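You operate a simulated robot arm through the tools that you are given. There is no shell and no other tool. Be economical: measure what you need, move in short steps, check, and stop when the job is done.

The job below is to be done with a simulated robot arm. You get a single attempt, and the scene is never put back.

Task
Make green tea by the print on its basket and pour it into the small yellow cup.
Fine: brew till READY, one press of POUR; cup stays on the drip mat, spout back, tea maker off; leave the other two small cups; spill nothing.
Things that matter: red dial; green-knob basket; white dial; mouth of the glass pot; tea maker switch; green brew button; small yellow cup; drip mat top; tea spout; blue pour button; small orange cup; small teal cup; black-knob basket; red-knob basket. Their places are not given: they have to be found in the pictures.

Only the result counts: the job must be done as asked and must still hold three seconds after the hand-in. Knocking over, shifting, dropping, spilling or breaking anything else fails it.

Robot
A 7-joint arm with a two-finger parallel gripper, fixed in place. Base frame: the origin is at the foot of the arm, x ahead of it, y to its left, z up; the work surface is at about z = 920. Units: mm, rad, N and s.
With the tool pointing down near the work surface it reaches from about 200 to 740 mm from the base axis. Its first joint turns from -2.897 to 2.897 rad. Payload 1.57 kg.
The tool frame sits at the grasp point between the pads (the TCP): z along the fingers, y along the line on which they close. The tips reach 30 mm beyond it. Largest opening 110 mm; finger width 24, thickness 12; the body of the gripper, 48 by 112 mm, starts 78 mm behind the TCP.
Orientation is that of the tool frame in the base frame, as [roll, pitch, yaw] about the fixed x, y, z axes, in that order (R = Rz(yaw) Ry(pitch) Rx(roll)). With the fingers straight down and closing along the base's y, the tool's x points along the base's -x, its y along +y and its z along -z.

Tools
- The arm moves only by the tool apply_moves. Its argument "plan" is a list of rows, each an object (a shift or turn left out is 0, a gripper value left out holds the last) with "slide": the shift along the base's x, y, z in units of 25 mm (1.0 is 25 mm), a list of three; "turn": the turn, a rotation vector about the base's x, y, z in units of 8 degrees (1.0 is 8 degrees), a list of three; "hand": the finger opening in mm, from 0 to 110. In form: [{"slide": [tx, ty, tz], "turn": [ax, ay, az], "hand": hand}, ...]. A call has 1 to 10 rows; each row shifts and turns the commanded pose from where the row before left it. A call with a number of a shift or a turn outside -1 to 1 is refused whole. A row lasts 0.2 s, in which the tool goes at most 50 mm and 0.15 rad; a call with a longer step from one row to the next is refused whole, and so is a gripper value outside its range. Where a pose cannot be reached the arm comes as near as it can. A force on the tool above 40 N (or 10 N above the force at the start of the call, whichever is more), or a blocked arm, ends the call early, and 0.2 s more pass. The fingers move at their own pace (about 45 mm/s each) and stop on an object; they squeeze with about 38 N. The grip force told is the motor's: it shows also when the fingers shut on nothing. Time passes only in rows, and 0.2 s behind the last, so rows that do not move let the fingers close. The reply holds the time, the measured pose of the TCP, the force on the tool along the base axes, the opening and the grip force, in the units named above and with some noise.
- Cameras (640 x 400 px; columns grow to the right, rows downward): "scene" is fixed at [411.1, 655.3, 1721.4]; the picture's right is [-0.99, -0.11, 0.00], its down [-0.08, 0.74, -0.67] and it looks along [0.07, -0.67, -0.74] (base axes); focal length 318 px, centre (320, 200). "wrist" rides on the gripper at [-36, 0, -80] in the tool frame; the picture's right is [0.00, -1.00, 0.00], its down [0.97, 0.00, -0.24] and it looks along [0.24, 0.00, 0.97] (tool axes); focal length 218 px, centre (320, 200).
- capture(camera): a new picture of that camera. No time passes.
- raise_lower(by): slides the trunk up (or, below 0, down) by that many mm; the arm rides with it, the base frame stays. It gives what a move gives, with no picture.
- point_at(camera, pixels): for up to 12 pixels [column, row] of the newest picture of that camera ("zoom" is the newest enlarged one), the place [x, y, z] in the base frame of the surface seen there, good to about 2 mm, but the place of the scene camera against the robot may be out by one fixed shift of up to 18 mm in any direction. No time passes.
- close_up(camera, box): a new picture of the part [left, top, right, bottom] of that camera's present view, enlarged. No time passes.
- finish_job(): hands the job in; it is judged then, once.

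Go step by step. Measure first, check grasps and placings, and put right what went wrong. The budget is 80 turns and 54 pictures, counting those below and the enlarged ones. Unless the task says otherwise, let go and move clear before handing in, and close with one line.

The tools are called after "Emit:" as a command line: name --argument value ..., lists and objects as JSON in quotes. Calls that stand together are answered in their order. apply_moves: Moves the arm, as the interface text tells. Its arguments: {"type":"object","properties":{"plan":{"type":"array","items":{"type":"object","properties":{"slide":{"type":"array","items":{"type":"number"}},"turn":{"type":"array","items":{"type":"number"}},"hand":{"type":"number"}}}}},"required":["plan"]} The other tools are called the same way: raise_lower (by) slides the trunk up or down; capture (camera) takes a picture; point_at (camera, pixels) gives the place of the surface under pixels of a picture; close_up (camera, box) takes an enlarged picture of a part of a camera's view; finish_job () hands the job in.

At the start:

```text
time_s: 0.0
ee_pos: [366.8, 179.6, 1342.0]
tcp_rot: [-3.14, 0.001, -3.142]
wrist_force: [0.7, 0.2, -0.2]
opening: 110.2
grip_force: 0.1
trunk travel left (down, up): [-525.0, 65.0]
```

scene: 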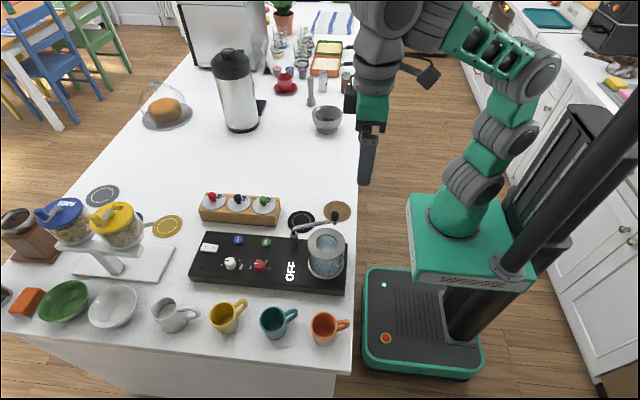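
wrist: 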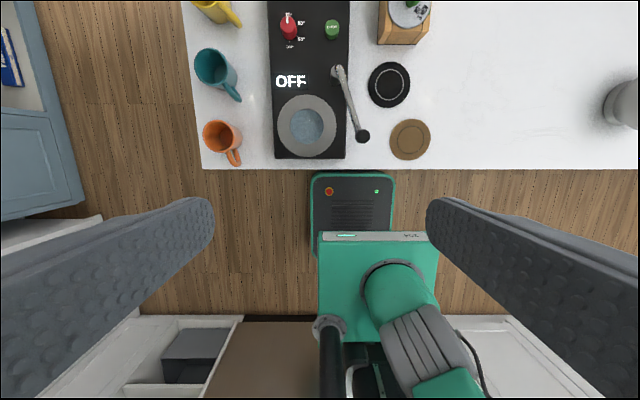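

I see the black tea maker at scene (190-350, 230-295), with the basket rack above it and cups below. I'll enlarge these to read the details.

Emit:
close_up --camera "scene" --box '[180, 180, 360, 300]'

Emit:
close_up --camera "scene" --box '[190, 185, 290, 235]'

Emit:
close_up --camera "wrist" --box '[190, 0, 440, 170]'

```text
3.33 times, centred on (270, 240) of scene
```

zoom: 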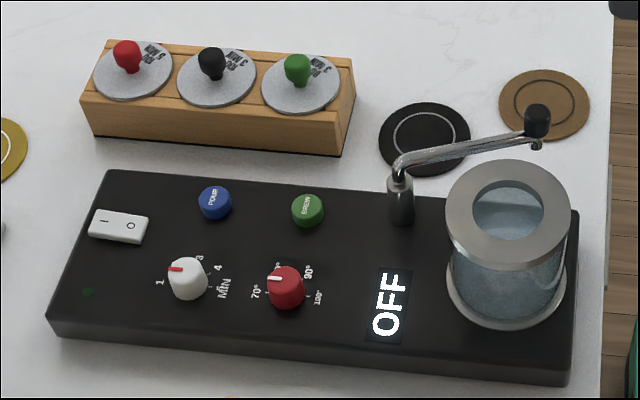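

```text
6.40 times, centred on (240, 210) of scene
```

zoom: 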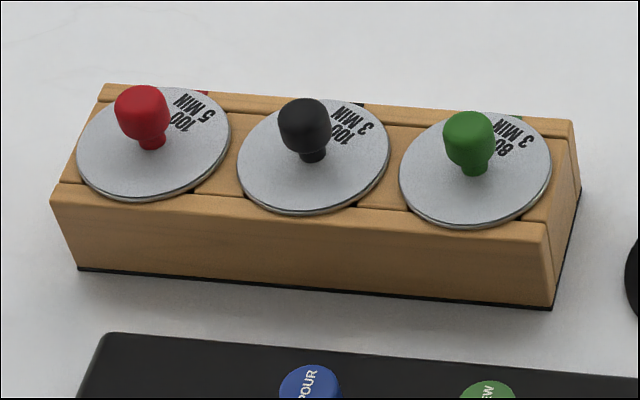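

```text
2.35 times, centred on (315, 85) of wrist
```

zoom: 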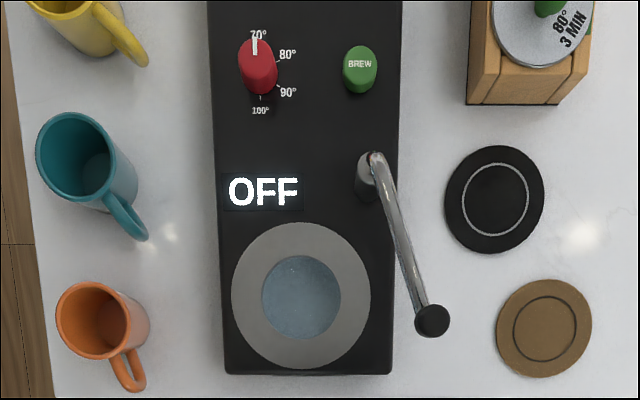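

The green basket's print reads 80° / 3 MIN, the red dial is at 70° and the white dial looks to be near 2. I'll measure the key places from an enlarged picture.

Emit:
close_up --camera "scene" --box '[180, 180, 360, 300]'

Emit:
point_at --camera "zoom" --pixels '[[296, 64], [300, 100], [185, 268], [284, 275], [95, 222], [145, 230], [308, 202], [215, 193], [400, 180], [537, 108], [425, 138], [545, 102]]'

Emit:
point_at --camera "wrist" --pixels '[[288, 28], [332, 26], [338, 71], [362, 136], [389, 85], [410, 139], [285, 125], [307, 97], [410, 5], [307, 126], [307, 152], [240, 18]]'

Emit:
close_up --camera "scene" --box '[220, 235, 280, 275]'

Emit:
close_up --camera "scene" --box '[140, 280, 360, 350]'

```text
3.33 times, centred on (270, 240) of scene
```

zoom: 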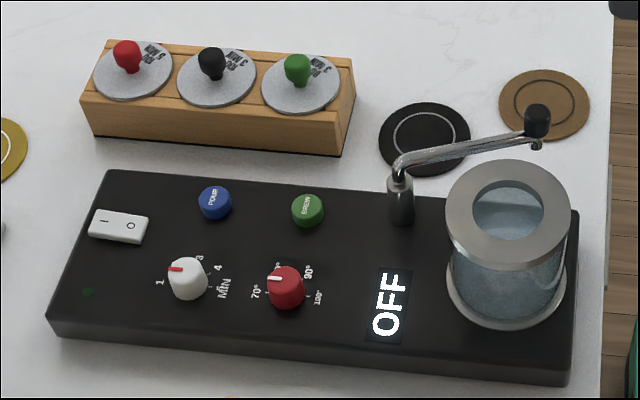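

```text
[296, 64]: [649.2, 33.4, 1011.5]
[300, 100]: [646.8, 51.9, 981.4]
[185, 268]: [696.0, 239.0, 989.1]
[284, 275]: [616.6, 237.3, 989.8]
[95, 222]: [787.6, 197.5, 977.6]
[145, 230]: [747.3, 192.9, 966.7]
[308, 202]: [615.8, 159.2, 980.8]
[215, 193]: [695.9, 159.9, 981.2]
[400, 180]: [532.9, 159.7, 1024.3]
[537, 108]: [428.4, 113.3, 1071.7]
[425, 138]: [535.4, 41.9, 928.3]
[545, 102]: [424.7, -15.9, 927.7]
```

```text
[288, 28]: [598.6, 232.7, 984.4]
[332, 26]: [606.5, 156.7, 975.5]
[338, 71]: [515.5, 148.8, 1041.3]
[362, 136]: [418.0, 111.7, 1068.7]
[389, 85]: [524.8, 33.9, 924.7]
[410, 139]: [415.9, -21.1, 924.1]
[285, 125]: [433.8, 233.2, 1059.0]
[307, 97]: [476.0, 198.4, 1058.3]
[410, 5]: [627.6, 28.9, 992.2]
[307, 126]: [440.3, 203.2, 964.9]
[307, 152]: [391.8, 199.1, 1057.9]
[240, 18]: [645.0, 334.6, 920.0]
```

```text
10.00 times, centred on (250, 255) of scene
```

zoom: 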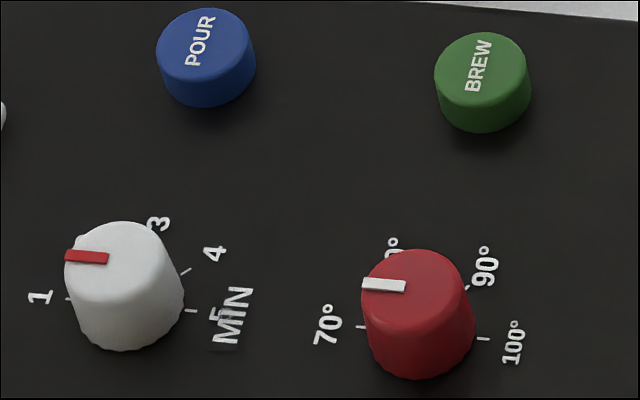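

```text
2.91 times, centred on (250, 315) of scene
```

zoom: 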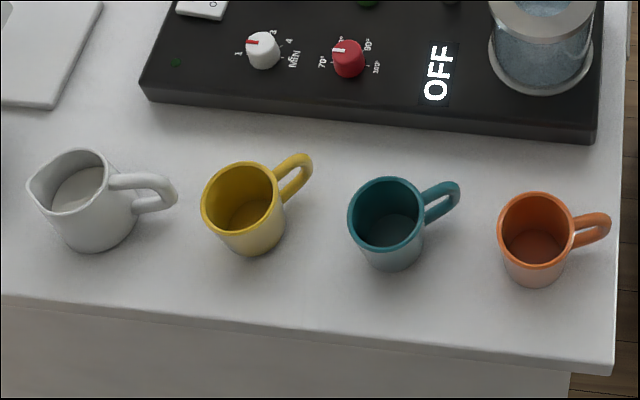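

The scene readings sit about (10, 7, 4) mm off the wrist's. Wrist-based estimates are: pot mouth ≈ (433, 201), spout pivot ≈ (520, 152), spout tip ≈ (418, 112) and black mat ≈ (525, 34). The mat lies within the spout's swing, so it is the drip mat. Next I'll move above the panel for a close look.

Emit:
apply_moves --plan '[{"slide": [1, 0.08, -0.75]}, {"slide": [1, 0.08, -0.75]}, {"slide": [1, 0.08, -0.75]}, {"slide": [1, 0.08, -0.75]}, {"slide": [1, 0.08, -0.75]}, {"slide": [1, 0.08, -0.75]}, {"slide": [1, 0.08, -0.75]}, {"slide": [1, 0.08, -0.75]}, {"slide": [1, 0.08, -0.75]}, {"slide": [1, 0.08, -0.75]}]'

Emit:
capture --camera "wrist"

```text
time_s: 2.2
ee_pos: [617.9, 197.1, 1151.7]
tcp_rot: [3.141, 0.001, 3.141]
wrist_force: [0.1, 0.1, 0.6]
opening: 109.9
grip_force: 0.2
trunk travel left (down, up): [-525.0, 65.0]
```

```text
45 pictures are left
```

wrist: 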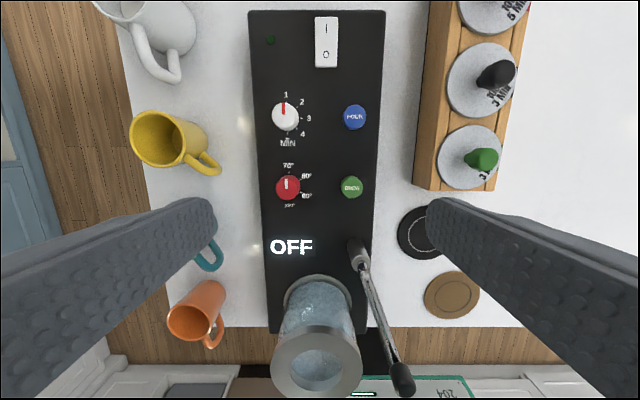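

The wrist view shows both dials, both buttons, the switch and the yellow cup. I'll measure them here.

Emit:
point_at --camera "wrist" --pixels '[[285, 118], [288, 188], [326, 29], [326, 54], [354, 117], [352, 187], [358, 248], [418, 232], [482, 158], [482, 162], [132, 140], [207, 140]]'

Emit:
close_up --camera "wrist" --box '[250, 80, 390, 210]'

Emit:
point_at --camera "wrist" --pixels '[[170, 112], [175, 165], [215, 170], [200, 158], [285, 131], [288, 200], [272, 118], [299, 118], [275, 188], [301, 188], [295, 40], [440, 100]]'

```text
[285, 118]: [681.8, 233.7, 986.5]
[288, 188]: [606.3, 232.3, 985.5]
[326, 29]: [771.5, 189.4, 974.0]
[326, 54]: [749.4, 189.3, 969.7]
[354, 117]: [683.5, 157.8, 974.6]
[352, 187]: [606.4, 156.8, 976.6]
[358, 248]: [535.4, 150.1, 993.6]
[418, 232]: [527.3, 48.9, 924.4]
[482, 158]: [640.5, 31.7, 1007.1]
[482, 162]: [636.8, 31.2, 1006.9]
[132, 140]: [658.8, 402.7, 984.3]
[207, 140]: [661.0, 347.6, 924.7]
```

```text
3.08 times, centred on (320, 145) of wrist
```

zoom: 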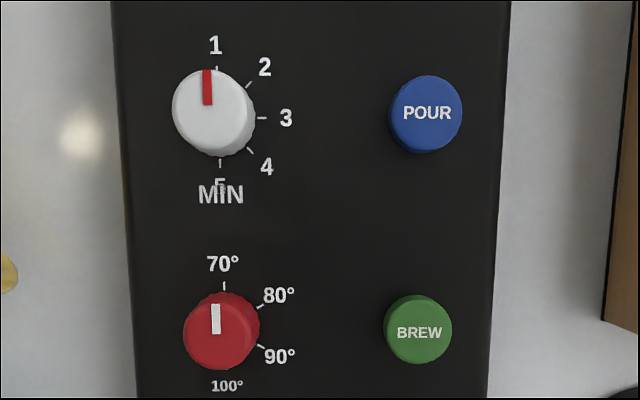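

```text
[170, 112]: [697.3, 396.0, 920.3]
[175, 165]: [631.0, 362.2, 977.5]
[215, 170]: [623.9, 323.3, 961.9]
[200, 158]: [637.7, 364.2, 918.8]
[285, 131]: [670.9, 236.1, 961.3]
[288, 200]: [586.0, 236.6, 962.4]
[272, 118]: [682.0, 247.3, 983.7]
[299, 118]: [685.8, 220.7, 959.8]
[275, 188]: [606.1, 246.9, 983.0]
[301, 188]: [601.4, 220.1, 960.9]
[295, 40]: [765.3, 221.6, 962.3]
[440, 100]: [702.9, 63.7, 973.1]
```

White dial ≈ (682, 233), red dial ≈ (606, 232), tops at z 986. The switch's I end ≈ (772, 189, 974) is beyond straight-down reach, so I'll close the hand and tilt the tool outward 40° before moving above it.

Emit:
apply_moves --plan '[{"slide": [0.97, -0.05, -0.3], "turn": [0, -0.833, 0], "hand": 0}, {"slide": [0.97, -0.05, -0.3], "turn": [0, -0.833, 0]}, {"slide": [0.97, -0.05, -0.3], "turn": [0, -0.833, 0]}, {"slide": [0.97, -0.05, -0.3], "turn": [0, -0.833, 0]}, {"slide": [0.97, -0.05, -0.3], "turn": [0, -0.833, 0]}, {"slide": [0.97, -0.05, -0.3], "turn": [0, -0.833, 0]}, {}]'

Emit:
capture --camera "wrist"

```text
time_s: 3.8
ee_pos: [703.3, 191.9, 1111.2]
tcp_rot: [-3.136, 0.454, 3.141]
wrist_force: [-0.7, 1.1, 0.1]
opening: 0.1
grip_force: 17.9
out of reach, approached as far as the arm can: row 4, 5, 6
trunk travel left (down, up): [-525.0, 65.0]
```

```text
43 pictures are left
```

wrist: 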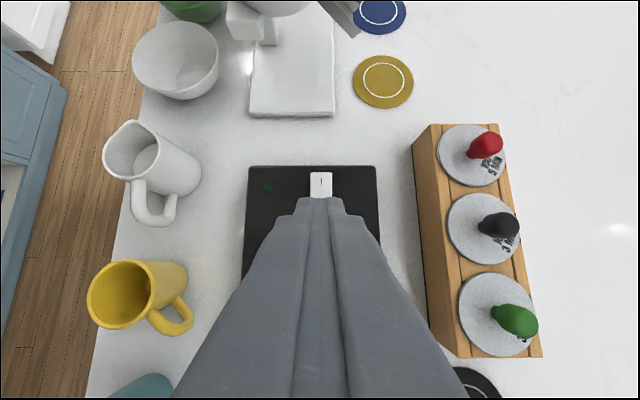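

The reach ran out at 26° of tilt and x = 703. The trunk height may help, so I'll find the height of the arm's mount in the scene picture.

Emit:
point_at --camera "scene" --pixels '[[425, 215], [455, 215], [475, 190], [505, 140], [530, 75], [450, 265], [420, 330]]'

```text
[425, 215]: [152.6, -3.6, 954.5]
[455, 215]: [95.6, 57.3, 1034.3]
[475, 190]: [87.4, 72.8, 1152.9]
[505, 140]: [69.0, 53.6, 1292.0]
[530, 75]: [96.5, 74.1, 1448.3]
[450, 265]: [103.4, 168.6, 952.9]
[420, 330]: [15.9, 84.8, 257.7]
```

The mount is at z ≈ 954, so the shoulder is near 1290, and lowering the trunk about 130 mm should lengthen the reach. First I'll back off and rise so that the ride down stays clear.

Emit:
apply_moves --plan '[{"slide": [-0.7, 0, 1]}, {"slide": [-0.7, 0, 1]}, {"slide": [-0.7, 0, 1]}, {"slide": [-0.7, 0, 1]}, {"slide": [-0.7, 0, 1]}, {"slide": [-0.7, 0, 1]}]'

Emit:
raise_lower --by -130

```text
time_s: 5.2
ee_pos: [623.3, 200.7, 1271.9]
tcp_rot: [-3.135, 0.452, 3.14]
wrist_force: [0.6, 0.5, 0.8]
opening: 0.0
grip_force: 21.3
out of reach, approached as far as the arm can: row 1, 2, 3, 4
trunk travel left (down, up): [-525.0, 65.0]
```

```text
time_s: 6.8
ee_pos: [623.7, 200.3, 1140.3]
tcp_rot: [-3.136, 0.453, -3.141]
wrist_force: [-0.2, 0.3, -0.3]
opening: 0.0
grip_force: 21.4
trunk travel left (down, up): [-395.0, 195.0]
```

The trunk is down with the TCP at (624, 200, 1140). I'll go out to the switch again, tilting to about 40°.

Emit:
apply_moves --plan '[{"slide": [0.93, -0.08, -0.3], "turn": [0, -0.3, 0]}, {"slide": [0.93, -0.08, -0.4], "turn": [0, -0.3, 0]}, {"slide": [0.93, -0.08, -0.6], "turn": [0, -0.3, 0]}, {"slide": [0.93, -0.08, -0.8], "turn": [0, -0.3, 0]}, {"slide": [0.93, -0.08, -0.9], "turn": [0, -0.3, 0]}, {"slide": [0.93, -0.08, -0.6], "turn": [0, -0.25, 0]}]'

Emit:
capture --camera "wrist"

```text
time_s: 8.2
ee_pos: [697.5, 188.0, 1074.2]
tcp_rot: [-3.133, 0.592, -3.141]
wrist_force: [0.2, -1.3, -0.9]
opening: 0.0
grip_force: 21.3
out of reach, approached as far as the arm can: row 4, 5, 6
trunk travel left (down, up): [-395.0, 195.0]
```

```text
42 pictures are left
```

wrist: 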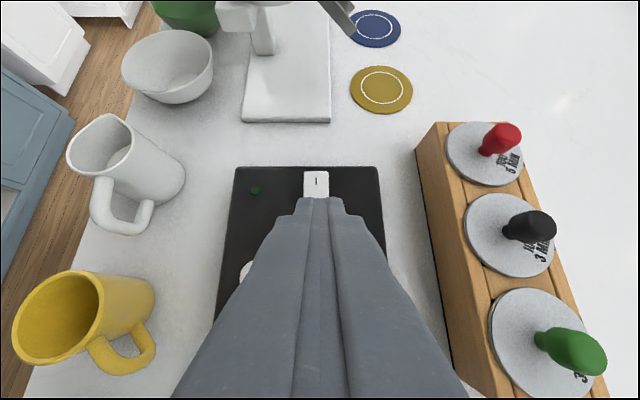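

It stalls again at x ≈ 698 with 34° of tilt. I'll look at the arm's posture to see what limits it.

Emit:
capture --camera "scene"

Emit:
point_at --camera "scene" --pixels '[[320, 200]]'

```text
41 pictures are left
```

scene: 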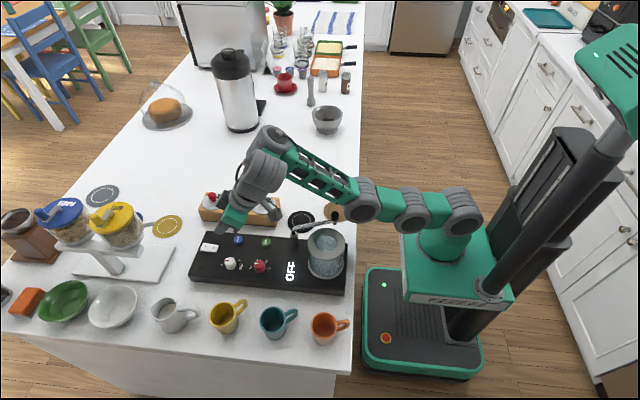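

```text
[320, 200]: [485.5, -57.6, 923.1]
```

The arm is almost straight, running from the shoulder (462, 215) past the elbow (365, 200) to the wrist (262, 165). I'll measure these heights.

Emit:
point_at --camera "scene" --pixels '[[462, 213], [410, 210], [365, 200], [320, 178], [268, 140], [262, 170], [240, 200], [228, 225], [440, 260]]'

```text
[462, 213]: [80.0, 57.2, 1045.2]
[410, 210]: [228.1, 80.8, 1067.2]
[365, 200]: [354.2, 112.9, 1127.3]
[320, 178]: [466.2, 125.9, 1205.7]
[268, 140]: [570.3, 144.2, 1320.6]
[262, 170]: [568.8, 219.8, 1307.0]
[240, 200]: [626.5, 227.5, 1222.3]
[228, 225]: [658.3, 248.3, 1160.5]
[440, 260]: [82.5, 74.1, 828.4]
```

The shoulder is at z ≈ 1045 and the wrist at ≈ 1290, so the trunk should be higher and the hand lower. I'll raise the trunk back 130 mm, descend, and tilt to about 50°.

Emit:
raise_lower --by 130

Emit:
apply_moves --plan '[{"slide": [-0.6, 0, -1]}, {"slide": [-0.4, 0, -1]}, {"slide": [0, 0, -1], "turn": [0, -0.3, 0]}, {"slide": [0, 0, -1], "turn": [0, -0.4, 0]}, {"slide": [0.2, 0, -1], "turn": [0, -0.4, 0]}, {"slide": [0.4, 0, -0.6], "turn": [0, -0.5, 0]}, {"slide": [0.6, 0, -0.3], "turn": [0, -0.4, 0]}]'

```text
time_s: 9.8
ee_pos: [697.9, 188.2, 1203.8]
tcp_rot: [-3.134, 0.589, 3.141]
wrist_force: [1.0, -0.1, 0.0]
opening: 0.0
grip_force: 21.8
trunk travel left (down, up): [-525.0, 65.0]
```

```text
time_s: 11.4
ee_pos: [698.2, 193.4, 1187.0]
tcp_rot: [-3.132, 0.566, 3.14]
wrist_force: [0.1, 0.1, -0.3]
opening: 0.0
grip_force: 21.2
out of reach, approached as far as the arm can: row 1, 2, 3, 4, 5, 6, 7
trunk travel left (down, up): [-525.0, 65.0]
```

The commanded pose seems to run on ahead while the arm stays stuck straight. I'll pull the command well back and read where it settles.

Emit:
apply_moves --plan '[{"slide": [-1, 0, 0]}, {"slide": [-1, 0, 0]}, {"slide": [-1, 0, 0]}, {"slide": [-1, 0, 0]}, {"slide": [-1, 0, 0]}, {"slide": [-1, 0, 0]}]'

```text
time_s: 12.8
ee_pos: [665.3, 235.9, 1226.6]
tcp_rot: [-3.132, 0.562, 3.139]
wrist_force: [0.2, -0.2, 1.3]
opening: 0.2
grip_force: 20.9
out of reach, approached as far as the arm can: row 1, 2, 3, 4, 5, 6
trunk travel left (down, up): [-525.0, 65.0]
```

Tilt seems stuck near 32°, so a wrist joint limit may be in play. I'll take the commanded tilt back and watch.

Emit:
apply_moves --plan '[{"turn": [0, 1, 0]}, {"turn": [0, 1, 0]}]'

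```text
time_s: 13.4
ee_pos: [665.5, 236.2, 1227.3]
tcp_rot: [-3.133, 0.284, -3.14]
wrist_force: [0.2, 0.5, 0.1]
opening: 0.2
grip_force: 21.5
trunk travel left (down, up): [-525.0, 65.0]
```

The command follows the measured pose, and the tilt undid freely to 16°. I'll view the posture now.

Emit:
capture --camera "scene"

Emit:
close_up --camera "scene" --box '[200, 40, 520, 280]'

```text
40 pictures are left
```

scene: 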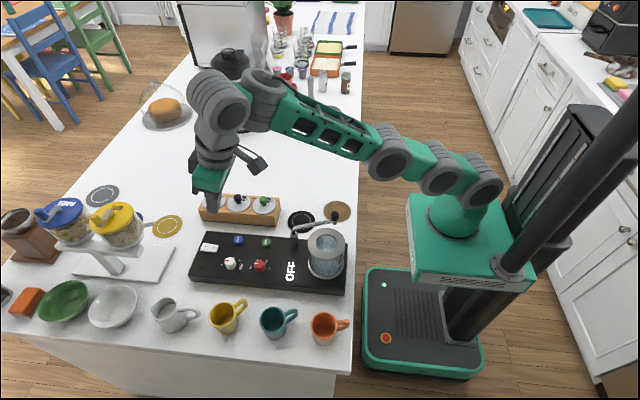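

```text
1.67 times, centred on (360, 160) of scene
```

zoom: 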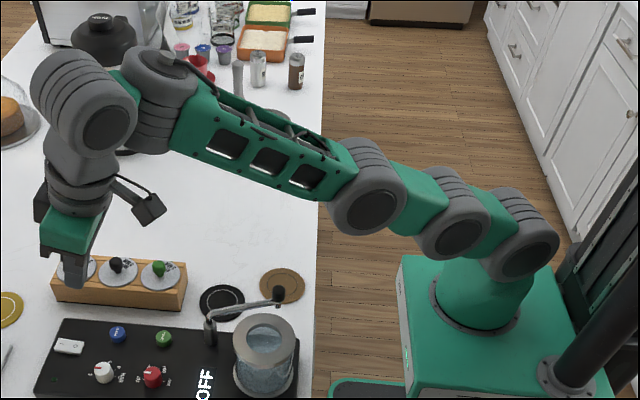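

The arm is stretched upward at this height, so I need to come lower and bend the elbow. I'll move down and inward.

Emit:
apply_moves --plan '[{"slide": [-0.5, -0.3, -0.8], "turn": [0, 0.5, 0]}, {"slide": [-0.5, -0.3, -0.8], "turn": [0, 0.5, 0]}, {"slide": [-0.5, -0.3, -0.8], "turn": [0, 0.5, 0]}, {"slide": [-0.5, -0.3, -0.8], "turn": [0, 0.5, 0]}, {"slide": [0, -0.3, -0.8]}, {"slide": [0, -0.3, -0.8]}]'

```text
time_s: 14.8
ee_pos: [617.0, 192.0, 1105.9]
tcp_rot: [-3.133, 0.008, 3.14]
wrist_force: [0.2, -0.3, 0.4]
opening: 0.0
grip_force: 21.3
trunk travel left (down, up): [-525.0, 65.0]
```

Clear again, upright at (617, 192, 1106). I'll go lower to z ≈ 1045 first, then extend and tilt gradually.

Emit:
apply_moves --plan '[{"slide": [0, 0, -0.8]}, {"slide": [0, -0.05, -0.8]}, {"slide": [0.4, 0, -0.5], "turn": [0, -0.6, 0]}, {"slide": [0.6, 0, -0.2], "turn": [0, -0.8, 0]}, {"slide": [0.8, 0, -0.1], "turn": [0, -0.9, 0]}, {"slide": [0.8, 0, 0], "turn": [0, -0.9, 0]}, {"slide": [0.8, 0, 0], "turn": [0, -0.9, 0]}, {"slide": [0.6, 0, 0], "turn": [0, -0.9, 0]}]'

```text
time_s: 16.6
ee_pos: [697.7, 204.8, 1116.2]
tcp_rot: [-3.126, 0.462, 3.139]
wrist_force: [-0.6, 0.2, -0.1]
opening: 0.1
grip_force: 20.8
out of reach, approached as far as the arm can: row 3, 4, 5, 6, 7, 8
trunk travel left (down, up): [-525.0, 65.0]
```

Still limited as soon as the tool tilts. So I'll keep the tool upright, yaw it 90° and open it fully, so the outer finger reaches about 61 mm beyond the TCP towards the switch's I end. First I return upright and yaw.

Emit:
apply_moves --plan '[{"slide": [-0.4, -0.1, 0], "turn": [0, 0.9, 0]}, {"slide": [-0.4, -0.1, 0], "turn": [0, 0.9, 0]}, {"slide": [-0.4, -0.1, 0], "turn": [0, 0.9, 0]}, {"slide": [-0.4, -0.2, 0], "turn": [0, 0.6, 0]}, {"turn": [0, 0, 1]}, {"turn": [0, 0, 1]}, {"turn": [0, 0, 1]}, {"turn": [0, 0, 1]}, {"turn": [0, 0, 1]}, {"turn": [0, 0, 1]}]'

Emit:
apply_moves --plan '[{"turn": [0, 0, 1]}, {"turn": [0, 0, 1]}, {"turn": [0, 0, 1]}, {"turn": [0, 0, 1]}, {"turn": [0, 0, 1], "hand": 110}, {"turn": [0, 0, 0.25]}, {}, {}]'

```text
time_s: 18.8
ee_pos: [656.3, 196.5, 1117.7]
tcp_rot: [-3.127, 0.002, -2.301]
wrist_force: [0.4, 0.1, -0.5]
opening: 0.0
grip_force: 20.8
trunk travel left (down, up): [-525.0, 65.0]
```

```text
time_s: 20.6
ee_pos: [656.2, 193.4, 1117.3]
tcp_rot: [-3.125, -0.001, -1.572]
wrist_force: [-0.3, 0.2, -0.1]
opening: 86.1
grip_force: 0.1
trunk travel left (down, up): [-525.0, 65.0]
```

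Yaw is done with the TCP at (656, 193, 1117). I'll level out the slight 1° tilt and move to hover at (712, 189, 1030).

Emit:
apply_moves --plan '[{"slide": [0.25, -0.04, -0.7], "turn": [0, 0.12, 0], "hand": 110}, {"slide": [0.5, -0.04, -0.7]}, {"slide": [0.5, -0.04, -0.7]}, {"slide": [0.5, -0.04, -0.7]}, {"slide": [0.5, 0, -0.7]}]'

Emit:
capture --camera "wrist"

```text
time_s: 21.8
ee_pos: [701.6, 189.3, 1037.9]
tcp_rot: [3.139, -0.001, -1.573]
wrist_force: [-1.0, 0.8, -0.8]
opening: 110.2
grip_force: 0.1
out of reach, approached as far as the arm can: row 4, 5
trunk travel left (down, up): [-525.0, 65.0]
```

```text
38 pictures are left
```

wrist: 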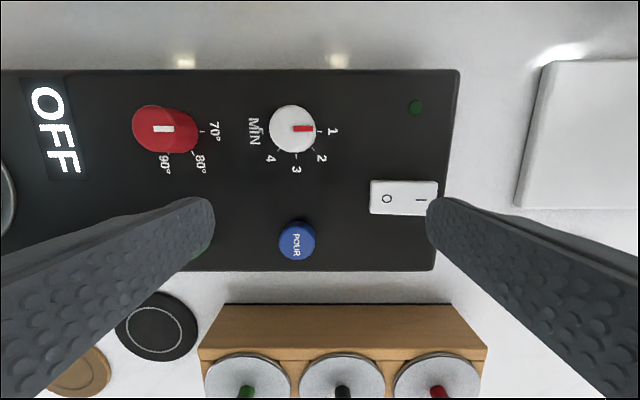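

Reach stops at x = 702, which puts the outer finger at x ≈ 757–769. I'll measure exactly where the rocker lies from here.

Emit:
point_at --camera "wrist" --pixels '[[372, 197], [386, 197], [404, 197], [420, 197], [435, 197], [404, 184], [404, 212], [292, 128], [162, 129], [297, 240]]'

```text
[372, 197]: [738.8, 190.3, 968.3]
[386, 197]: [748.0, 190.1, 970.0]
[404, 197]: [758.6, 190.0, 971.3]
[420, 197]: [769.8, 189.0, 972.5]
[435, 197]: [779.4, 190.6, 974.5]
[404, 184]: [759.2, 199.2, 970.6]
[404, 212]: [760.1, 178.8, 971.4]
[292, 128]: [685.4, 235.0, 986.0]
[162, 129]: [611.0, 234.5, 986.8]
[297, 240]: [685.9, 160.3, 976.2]
```

The rocker spans x 739–780 with its pivot at ≈ 759, so I want a little more reach. I'll try the trunk 50 mm higher, then come down and out.

Emit:
raise_lower --by 50

Emit:
apply_moves --plan '[{"slide": [-0.6, 0, -0.5]}, {"slide": [-0.4, 0, -0.6]}, {"slide": [0.4, 0, -0.6]}, {"slide": [0.5, 0, -0.6]}, {"slide": [0.5, 0, 0]}]'

```text
time_s: 22.7
ee_pos: [701.3, 189.4, 1088.3]
tcp_rot: [3.141, 0.0, -1.574]
wrist_force: [0.1, 0.4, -0.1]
opening: 109.9
grip_force: 0.1
trunk travel left (down, up): [-575.0, 15.0]
```

```text
time_s: 23.9
ee_pos: [712.9, 188.0, 1029.5]
tcp_rot: [3.141, 0.0, -1.573]
wrist_force: [0.8, -0.7, -0.7]
opening: 110.0
grip_force: 0.0
trunk travel left (down, up): [-575.0, 15.0]
```

x = 713 is reached, so the outer finger is above (774, 189). I'll press down gently.

Emit:
apply_moves --plan '[{"slide": [0, 0, -0.5]}, {"slide": [0, 0, -0.5]}, {"slide": [0, 0, -0.15]}, {"slide": [0, 0, -0.15]}]'

Emit:
capture --camera "wrist"

```text
time_s: 24.9
ee_pos: [711.9, 189.4, 1001.7]
tcp_rot: [-3.138, 0.002, -1.573]
wrist_force: [1.4, 0.6, 10.5]
opening: 109.8
grip_force: 0.2
trunk travel left (down, up): [-575.0, 15.0]
```

```text
37 pictures are left
```

wrist: 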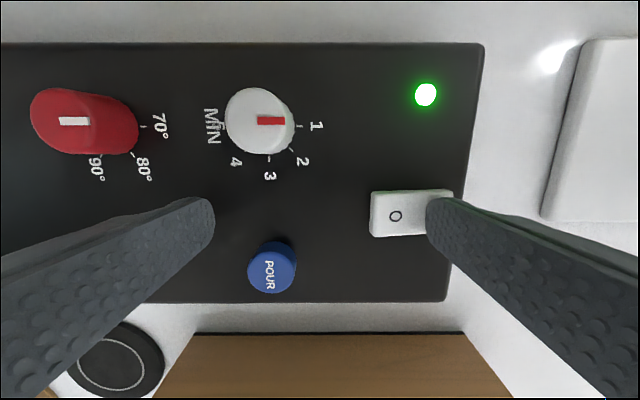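

The lamp is green, so the tea maker is on. Now I'll rise and go over the white dial at ≈ (684, 234), with the hand opened to 50.

Emit:
apply_moves --plan '[{"slide": [0, 0, 1], "hand": 50}, {"slide": [-0.4, 0.5, 0.5]}, {"slide": [-0.4, 0.65, 0]}, {"slide": [-0.34, 0.64, 0]}, {}, {}]'

Emit:
capture --camera "wrist"

```text
time_s: 26.3
ee_pos: [684.0, 236.2, 1035.8]
tcp_rot: [3.14, 0.001, -1.574]
wrist_force: [0.9, -0.4, 0.9]
opening: 50.3
grip_force: 0.1
trunk travel left (down, up): [-575.0, 15.0]
```

```text
36 pictures are left
```

wrist: 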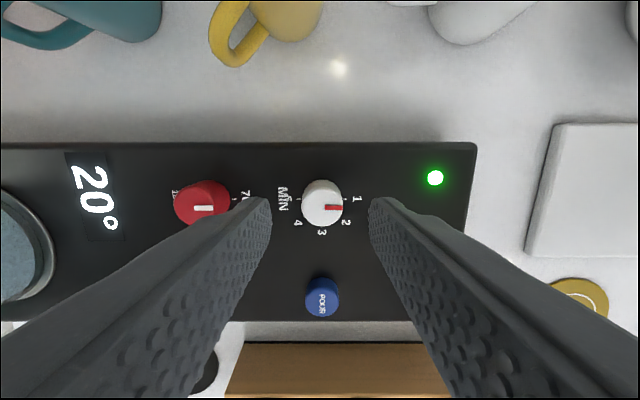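

The display now reads 20° and the white dial is centred at wrist (322, 203). I'll check its centre precisely.

Emit:
point_at --camera "wrist" --pixels '[[304, 203], [341, 203], [322, 185], [322, 219], [322, 203], [322, 230], [356, 199], [298, 200]]'

```text
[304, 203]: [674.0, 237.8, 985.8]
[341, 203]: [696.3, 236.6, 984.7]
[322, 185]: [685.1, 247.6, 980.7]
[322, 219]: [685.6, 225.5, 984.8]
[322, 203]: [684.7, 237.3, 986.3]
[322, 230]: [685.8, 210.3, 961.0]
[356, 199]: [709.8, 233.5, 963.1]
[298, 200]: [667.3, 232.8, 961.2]
```

The dial centre is (685, 236), in line with the TCP. I'll go down and close on it.

Emit:
apply_moves --plan '[{"slide": [0.04, 0, -0.75]}, {"slide": [0, 0, -0.75]}, {"hand": 10}, {}, {}, {}]'

```text
time_s: 27.7
ee_pos: [683.9, 234.9, 996.6]
tcp_rot: [-3.141, 0.002, -1.572]
wrist_force: [13.6, 1.5, 0.6]
opening: 27.3
grip_force: 37.9
trunk travel left (down, up): [-575.0, 15.0]
```

Gripped at 27.3 mm. I'll turn it clockwise 90° towards 3.

Emit:
apply_moves --plan '[{"slide": [0.04, 0, 0]}, {"turn": [0, 0, -1]}, {"turn": [0, 0, -1]}, {"turn": [0, 0, -1]}, {"turn": [0, 0, -1]}, {"turn": [0, 0, -1]}, {"turn": [0, 0, -1]}, {"turn": [0, 0, -1]}, {"turn": [0, 0, -1]}, {"turn": [0, 0, -1]}]'

Emit:
apply_moves --plan '[{"turn": [0, 0, -1]}, {"turn": [0, 0, -1]}, {"turn": [0, 0, -0.25]}, {}]'

Emit:
close_up --camera "wrist" --box '[220, 100, 420, 300]'

```text
time_s: 29.9
ee_pos: [685.1, 234.0, 997.0]
tcp_rot: [3.14, -0.001, -2.832]
wrist_force: [3.2, 0.5, -2.5]
opening: 27.0
grip_force: 38.0
trunk travel left (down, up): [-575.0, 15.0]
```

```text
time_s: 30.9
ee_pos: [685.2, 235.2, 996.4]
tcp_rot: [3.142, 0.001, 3.139]
wrist_force: [0.0, 0.8, -3.3]
opening: 27.2
grip_force: 37.8
trunk travel left (down, up): [-575.0, 15.0]
```

```text
2.00 times, centred on (320, 200) of wrist
```

zoom: 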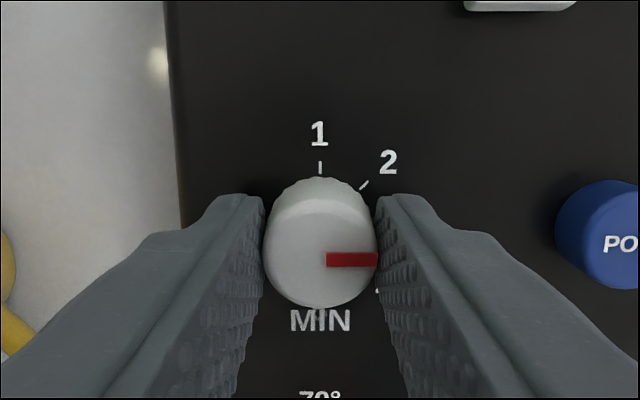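

The red pointer now points straight along −y, which is 3. I'll release, rise, and move over the red dial at ≈ (610, 235) while pre-rotating +60°.

Emit:
apply_moves --plan '[{"hand": 50}, {}, {"slide": [0, 0, 0.8]}, {"slide": [0, 0, 0.8], "turn": [0, 0, 1]}, {"slide": [-0.6, 0, 0], "turn": [0, 0, 1]}, {"slide": [-0.6, 0, 0], "turn": [0, 0, 1]}, {"slide": [-0.6, 0, 0], "turn": [0, 0, 1]}, {"slide": [-0.6, 0, 0], "turn": [0, 0, 1]}, {"slide": [-0.6, 0, 0], "turn": [0, 0, 1]}, {"slide": [0, 0, 0], "turn": [0, 0, 1]}]'

Emit:
apply_moves --plan '[{"turn": [0, 0, 0.5]}]'

Emit:
capture --camera "wrist"

```text
time_s: 33.1
ee_pos: [611.4, 232.3, 1036.8]
tcp_rot: [3.141, 0.0, -2.162]
wrist_force: [0.0, 0.4, -0.2]
opening: 50.0
grip_force: 0.0
trunk travel left (down, up): [-575.0, 15.0]
```

```text
time_s: 33.5
ee_pos: [611.1, 233.9, 1038.3]
tcp_rot: [3.139, 0.001, -2.093]
wrist_force: [-0.6, -1.0, -1.0]
opening: 49.9
grip_force: 0.0
trunk travel left (down, up): [-575.0, 15.0]
```

```text
34 pictures are left
```

wrist: 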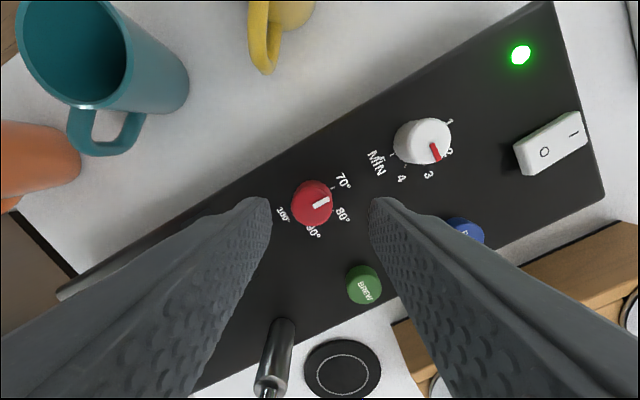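

White shows 3. The red dial is at wrist (313, 203); I'll measure its centre.

Emit:
point_at --camera "wrist" --pixels '[[313, 200], [294, 203], [332, 200], [312, 182], [313, 220], [331, 193], [333, 213]]'

```text
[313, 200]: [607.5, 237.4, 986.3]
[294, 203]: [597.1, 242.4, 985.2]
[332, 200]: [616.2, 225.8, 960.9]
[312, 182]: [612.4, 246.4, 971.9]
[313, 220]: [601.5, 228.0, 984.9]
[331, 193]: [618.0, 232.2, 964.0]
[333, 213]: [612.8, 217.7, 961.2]
```

Centre ≈ (608, 236.5). I'll shift (−2, +2) mm, descend, grip and turn −60°.

Emit:
apply_moves --plan '[{"slide": [-0.09, 0.08, -0.75]}, {"slide": [0, 0, -0.8]}, {"hand": 10}, {}, {}, {}]'

Emit:
apply_moves --plan '[{"turn": [0, 0, -1]}, {"turn": [0, 0, -1]}, {"turn": [0, 0, -1]}, {"turn": [0, 0, -1]}, {"turn": [0, 0, -1]}, {"turn": [0, 0, -1]}, {"turn": [0, 0, -1]}, {"turn": [0, 0, -0.5]}, {}]'

Emit:
close_up --camera "wrist" --box '[220, 100, 420, 300]'

```text
time_s: 34.9
ee_pos: [605.0, 236.5, 999.0]
tcp_rot: [3.138, 0.0, -2.096]
wrist_force: [-6.9, 4.1, 1.3]
opening: 27.0
grip_force: 37.3
trunk travel left (down, up): [-575.0, 15.0]
```

```text
time_s: 36.9
ee_pos: [605.8, 235.7, 998.6]
tcp_rot: [3.141, -0.001, 3.139]
wrist_force: [-17.3, -3.1, 0.4]
opening: 26.8
grip_force: 37.9
trunk travel left (down, up): [-575.0, 15.0]
```

```text
2.00 times, centred on (320, 200) of wrist
```

zoom: 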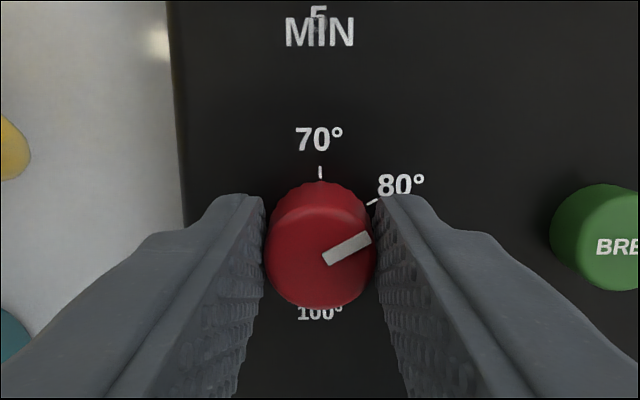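

The pointer is on 80°. I'll release, rise, and head over the green-knob basket at ≈ (638, 30).

Emit:
apply_moves --plan '[{"hand": 70}, {}, {"slide": [0, 0, 1]}, {"slide": [0, -0.2, 1]}, {"slide": [0.2, -1, 1]}, {"slide": [0.2, -1, 0.4]}, {"slide": [0.2, -1, 0]}, {"slide": [0.2, -1, 0]}, {"slide": [0.2, -1, 0]}, {"slide": [0.2, -1, 0]}]'

Emit:
apply_moves --plan '[{"slide": [0, -1, 0]}, {"slide": [0, -1, 0]}, {}]'

Emit:
capture --camera "wrist"

```text
time_s: 39.1
ee_pos: [638.0, 83.4, 1085.2]
tcp_rot: [-3.142, 0.0, -3.141]
wrist_force: [-0.8, 1.2, -0.1]
opening: 70.2
grip_force: 0.1
trunk travel left (down, up): [-575.0, 15.0]
```

```text
time_s: 39.9
ee_pos: [639.1, 30.7, 1084.6]
tcp_rot: [3.141, 0.0, 3.141]
wrist_force: [0.3, -0.4, -0.2]
opening: 70.0
grip_force: 0.1
trunk travel left (down, up): [-575.0, 15.0]
```

```text
32 pictures are left
```

wrist: 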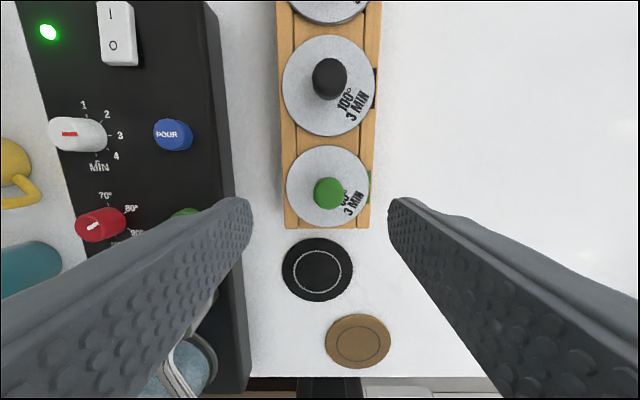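

Both dials read right. I'll measure the green knob, its lid and the drip mat.

Emit:
point_at --camera "wrist" --pixels '[[328, 193], [314, 193], [342, 193], [328, 180], [328, 206], [328, 148], [290, 187], [368, 187], [328, 223], [317, 240], [317, 300], [317, 270]]'

Emit:
point_at --camera "wrist" --pixels '[[283, 270], [352, 270], [287, 200], [369, 200], [300, 215]]'

```text
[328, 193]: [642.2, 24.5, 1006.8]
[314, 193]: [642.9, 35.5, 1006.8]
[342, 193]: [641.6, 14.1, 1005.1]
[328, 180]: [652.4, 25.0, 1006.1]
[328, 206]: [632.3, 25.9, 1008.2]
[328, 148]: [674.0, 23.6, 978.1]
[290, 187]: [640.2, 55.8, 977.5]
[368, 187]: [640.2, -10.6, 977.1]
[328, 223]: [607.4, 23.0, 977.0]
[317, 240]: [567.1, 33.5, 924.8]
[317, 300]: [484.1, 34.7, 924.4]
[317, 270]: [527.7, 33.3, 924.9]
```

```text
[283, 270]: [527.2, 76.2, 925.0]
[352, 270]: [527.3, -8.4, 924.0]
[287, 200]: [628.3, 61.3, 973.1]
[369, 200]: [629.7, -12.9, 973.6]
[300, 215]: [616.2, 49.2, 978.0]
```

The knob centre is (642, 25) with its top at z 1007 and the lid at 977. The mat centre is (526, 34, 925). I'll descend and grip the knob.

Emit:
apply_moves --plan '[{"slide": [0.12, -0.22, -0.9], "hand": 50}, {"slide": [0, 0, -0.96]}, {"slide": [0, 0, -1]}, {}, {"hand": 5}, {}, {}, {}]'

```text
time_s: 41.7
ee_pos: [640.4, 25.8, 1013.8]
tcp_rot: [3.14, 0.0, 3.139]
wrist_force: [-0.3, 0.1, 0.9]
opening: 21.9
grip_force: 34.3
trunk travel left (down, up): [-575.0, 15.0]
```

Knob gripped at 21.9 mm. I'll lift it straight up.

Emit:
apply_moves --plan '[{"slide": [0, 0, 0.5]}, {"slide": [0, 0, 1]}, {"slide": [0, 0, 1]}, {"slide": [0, 0, 1]}, {"slide": [0, 0, 1]}, {"slide": [0, 0, 1]}, {"slide": [0, 0, 1]}, {"slide": [0, 0, 1]}]'

Emit:
close_up --camera "scene" --box '[180, 80, 360, 300]'

Emit:
capture --camera "wrist"

```text
time_s: 43.5
ee_pos: [640.1, 26.5, 1200.2]
tcp_rot: [-3.141, -0.002, 3.138]
wrist_force: [-0.3, 0.4, -1.2]
opening: 22.0
grip_force: 34.5
trunk travel left (down, up): [-575.0, 15.0]
```

```text
1.82 times, centred on (270, 190) of scene
```

zoom: 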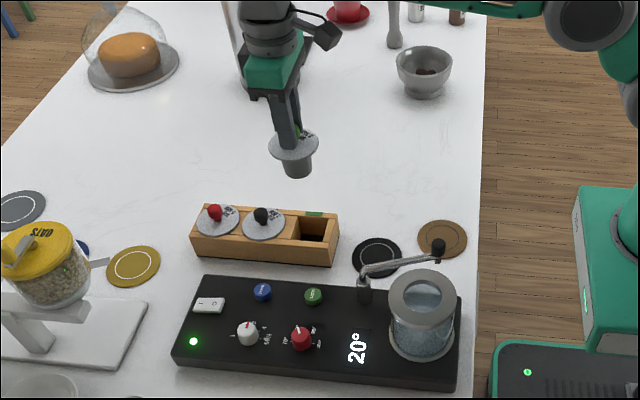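

```text
30 pictures are left
```

wrist: 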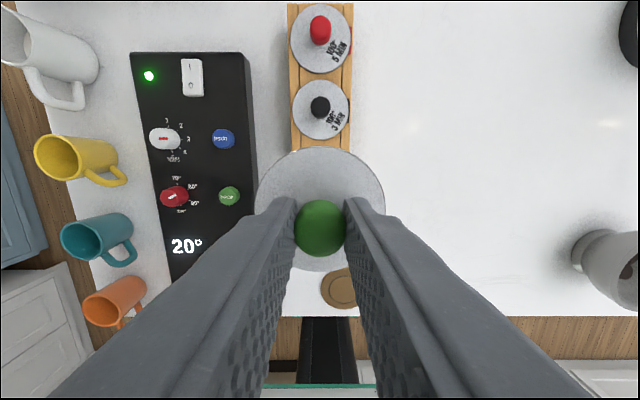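

The basket is out and held well, hanging about 87 mm below the TCP. I'll measure the pot's rim in the scene enlargement; the known shift is about (9.5, 6, 4).

Emit:
close_up --camera "scene" --box '[290, 210, 360, 290]'

```text
5.00 times, centred on (325, 250) of scene
```

zoom: 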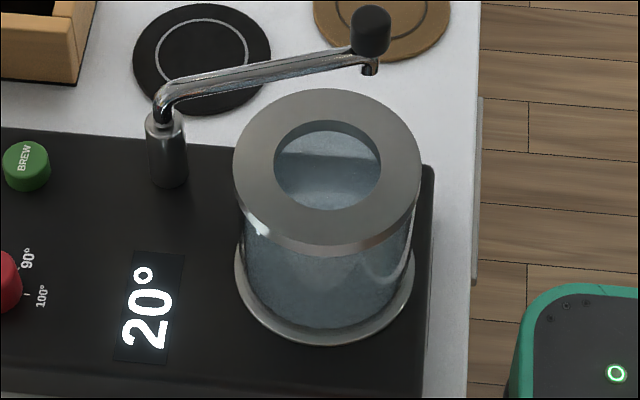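

Emit:
point_at --camera "zoom" --pixels '[[235, 165], [419, 165], [327, 91], [327, 238], [270, 165], [386, 165], [327, 118], [327, 212], [200, 52], [27, 155], [370, 8], [180, 80]]'

```text
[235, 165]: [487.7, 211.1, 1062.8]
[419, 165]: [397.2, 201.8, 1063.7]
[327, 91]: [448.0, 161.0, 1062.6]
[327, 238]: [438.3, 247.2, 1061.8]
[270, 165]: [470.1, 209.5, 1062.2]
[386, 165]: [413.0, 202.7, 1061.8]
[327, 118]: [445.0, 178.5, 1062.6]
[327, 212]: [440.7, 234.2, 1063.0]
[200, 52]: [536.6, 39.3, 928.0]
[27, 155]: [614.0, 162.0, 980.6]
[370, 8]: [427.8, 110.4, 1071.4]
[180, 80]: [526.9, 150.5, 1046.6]
```

Pot mouth ≈ (432, 200), rim z ≈ 1059, inner radius ≈ 28. I'll carry the basket over it at the present height.

Emit:
apply_moves --plan '[{"slide": [-0.93, 0.77, 0]}, {"slide": [-0.93, 0.77, 0]}, {"slide": [-0.93, 0.77, 0]}, {"slide": [-0.93, 0.77, 0]}, {"slide": [-0.93, 0.77, 0]}, {"slide": [-0.93, 0.77, 0]}, {"slide": [-0.93, 0.77, 0]}, {"slide": [-0.93, 0.77, 0]}, {"slide": [-0.93, 0.77, 0]}, {}]'

Emit:
close_up --camera "scene" --box '[280, 150, 370, 290]'

Emit:
capture --camera "wrist"

```text
time_s: 45.7
ee_pos: [430.0, 196.0, 1200.8]
tcp_rot: [3.141, 0.0, 3.14]
wrist_force: [-0.4, 0.9, -0.2]
opening: 21.7
grip_force: 35.0
trunk travel left (down, up): [-575.0, 15.0]
```

```text
2.86 times, centred on (325, 220) of scene
```

zoom: 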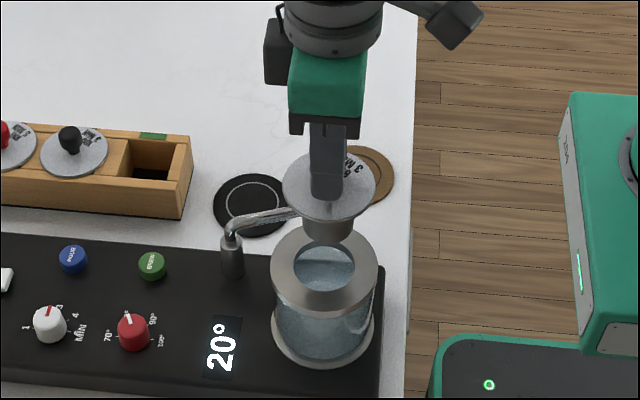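

```text
27 pictures are left
```

wrist: 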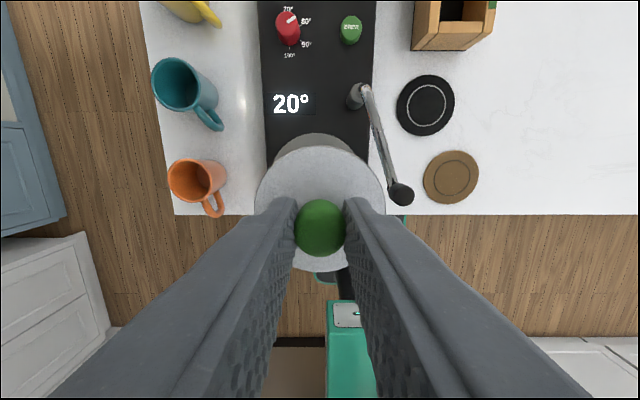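

To cancel the camera shift, I'll compare the lid and the pot in the same scene frame.

Emit:
point_at --camera "zoom" --pixels '[[286, 190], [373, 190], [310, 163], [312, 216], [275, 262], [375, 262], [324, 230], [324, 305], [322, 217], [345, 217]]'

Emit:
point_at --camera "wrist" --pixels '[[257, 190], [383, 190], [320, 148], [320, 270], [300, 139], [330, 139], [320, 135]]'

```text
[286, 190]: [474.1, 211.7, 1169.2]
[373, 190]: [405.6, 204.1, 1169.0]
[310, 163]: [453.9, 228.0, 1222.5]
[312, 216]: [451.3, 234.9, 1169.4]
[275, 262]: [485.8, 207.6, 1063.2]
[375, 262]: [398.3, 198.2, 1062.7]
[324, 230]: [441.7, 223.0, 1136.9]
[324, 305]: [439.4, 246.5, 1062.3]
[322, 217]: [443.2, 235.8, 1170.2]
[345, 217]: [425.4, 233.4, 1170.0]
```

```text
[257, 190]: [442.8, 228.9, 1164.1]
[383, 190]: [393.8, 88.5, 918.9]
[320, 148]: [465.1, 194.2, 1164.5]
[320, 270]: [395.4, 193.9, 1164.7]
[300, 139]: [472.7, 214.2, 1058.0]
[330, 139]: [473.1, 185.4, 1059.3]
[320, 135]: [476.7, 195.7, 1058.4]
```

The lid is about (2, 3.5) mm short of the pot's centre. I'll correct that, then lower 75 mm so the basket enters the mouth.

Emit:
apply_moves --plan '[{"slide": [0.08, 0.14, 0]}, {"slide": [0, 0, -0.7]}, {"slide": [0, 0, -0.7]}, {"slide": [0, 0, -0.5]}, {"slide": [0, 0, -0.4]}, {"slide": [0, 0, -0.4]}, {"slide": [0, 0, -0.3]}]'

Emit:
close_up --camera "scene" --box '[280, 170, 370, 290]'

```text
time_s: 47.3
ee_pos: [434.8, 203.3, 1125.1]
tcp_rot: [3.14, 0.0, 3.141]
wrist_force: [0.2, -0.1, 0.6]
opening: 21.9
grip_force: 35.2
trunk travel left (down, up): [-575.0, 15.0]
```

```text
3.33 times, centred on (325, 230) of scene
```

zoom: 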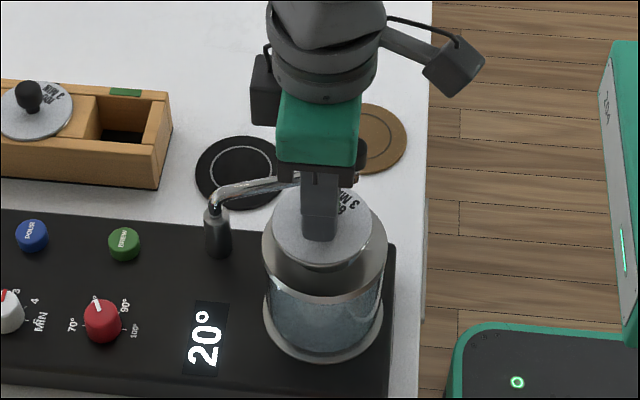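

There is no contact force and the basket seems to be entering. I'll continue slowly until the lid seats, expected at TCP ≈ 1096.

Emit:
apply_moves --plan '[{"slide": [0, 0, -0.3]}, {"slide": [0, 0, -0.3]}, {"slide": [0, 0, -0.3]}, {"slide": [0, 0, -0.2]}]'

Emit:
close_up --camera "scene" --box '[280, 170, 370, 290]'

```text
time_s: 48.3
ee_pos: [432.5, 201.3, 1098.1]
tcp_rot: [3.139, 0.004, 3.14]
wrist_force: [-0.9, -0.3, 10.1]
opening: 21.8
grip_force: 34.9
trunk travel left (down, up): [-575.0, 15.0]
```

```text
3.33 times, centred on (325, 230) of scene
```

zoom: 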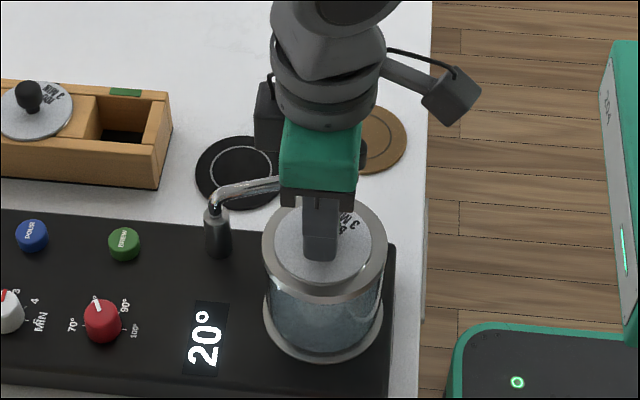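

The lid is seated with a light push of 10 N. I'll release, rise, and go over the BREW button at ≈ (606, 158) with the fingers closed.

Emit:
apply_moves --plan '[{"hand": 44}, {}, {"slide": [0, 0, 0.6]}, {"slide": [0, 0, 1]}, {"slide": [0, 0, 1]}, {"slide": [0.9, -0.2, 0], "hand": 0}, {"slide": [1, -0.3, 0]}, {"slide": [1, -0.3, 0]}, {"slide": [1, -0.3, 0]}, {"slide": [1, -0.3, 0]}]'

Emit:
apply_moves --plan '[{"slide": [1, -0.3, -0.5]}, {"slide": [1, 0, -1]}, {"slide": [0, 0, -1]}, {"slide": [0, 0, -1]}, {}]'

Emit:
capture --camera "wrist"

```text
time_s: 50.5
ee_pos: [557.6, 165.4, 1163.7]
tcp_rot: [3.141, 0.001, 3.139]
wrist_force: [0.7, -0.6, 0.2]
opening: 0.0
grip_force: 21.1
trunk travel left (down, up): [-575.0, 15.0]
```

```text
time_s: 51.7
ee_pos: [608.1, 157.5, 1074.4]
tcp_rot: [3.14, 0.0, 3.14]
wrist_force: [-0.1, 0.2, 0.3]
opening: 0.0
grip_force: 21.2
trunk travel left (down, up): [-575.0, 15.0]
```

```text
24 pictures are left
```

wrist: 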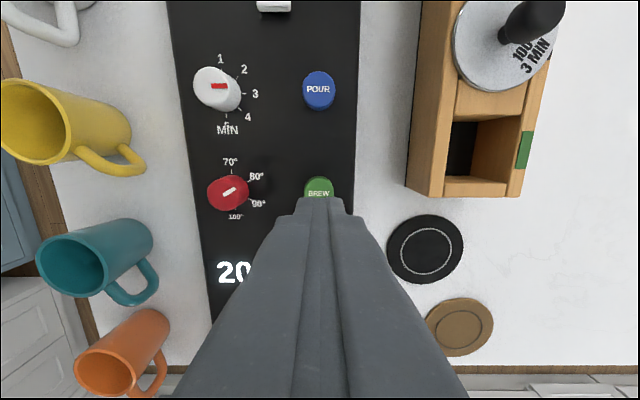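

I'm above BREW at wrist (319, 190). I'll measure it, POUR and the yellow cup.

Emit:
point_at --camera "wrist" --pixels '[[319, 182], [306, 190], [332, 190], [319, 90], [305, 90], [333, 90], [319, 74], [319, 106], [1, 120], [72, 130], [143, 165], [128, 105]]'

```text
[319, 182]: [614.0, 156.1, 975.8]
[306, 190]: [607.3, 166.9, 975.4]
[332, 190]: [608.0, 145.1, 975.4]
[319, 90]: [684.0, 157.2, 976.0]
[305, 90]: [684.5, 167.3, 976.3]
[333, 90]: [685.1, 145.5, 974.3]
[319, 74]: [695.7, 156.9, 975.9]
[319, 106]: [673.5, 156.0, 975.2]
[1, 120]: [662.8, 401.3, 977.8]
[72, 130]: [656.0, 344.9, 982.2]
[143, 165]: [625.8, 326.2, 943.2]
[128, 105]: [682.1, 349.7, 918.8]
```

BREW centre is (608, 156), top at z 975.5. I'll descend and press about 4–5 mm.

Emit:
apply_moves --plan '[{"slide": [0, -0.04, -1]}, {"slide": [0, 0, -1]}, {"slide": [0, 0, -0.7]}, {"slide": [0, 0, -0.12]}, {"slide": [0, 0, -0.12]}, {}]'

Emit:
capture --camera "scene"

```text
time_s: 53.1
ee_pos: [607.5, 157.9, 1001.1]
tcp_rot: [3.139, -0.001, 3.141]
wrist_force: [0.4, -0.1, 1.4]
opening: 0.0
grip_force: 21.6
trunk travel left (down, up): [-575.0, 15.0]
```

```text
23 pictures are left
```

scene: 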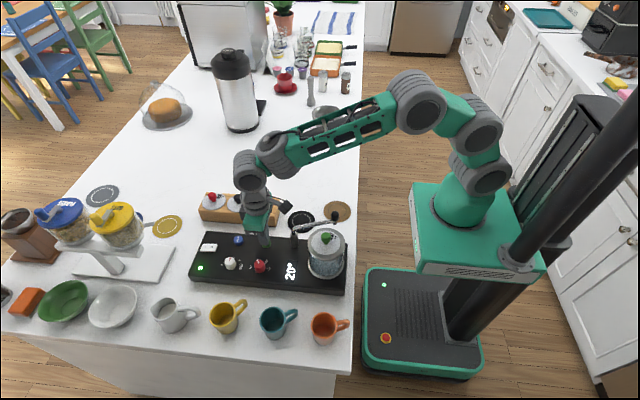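

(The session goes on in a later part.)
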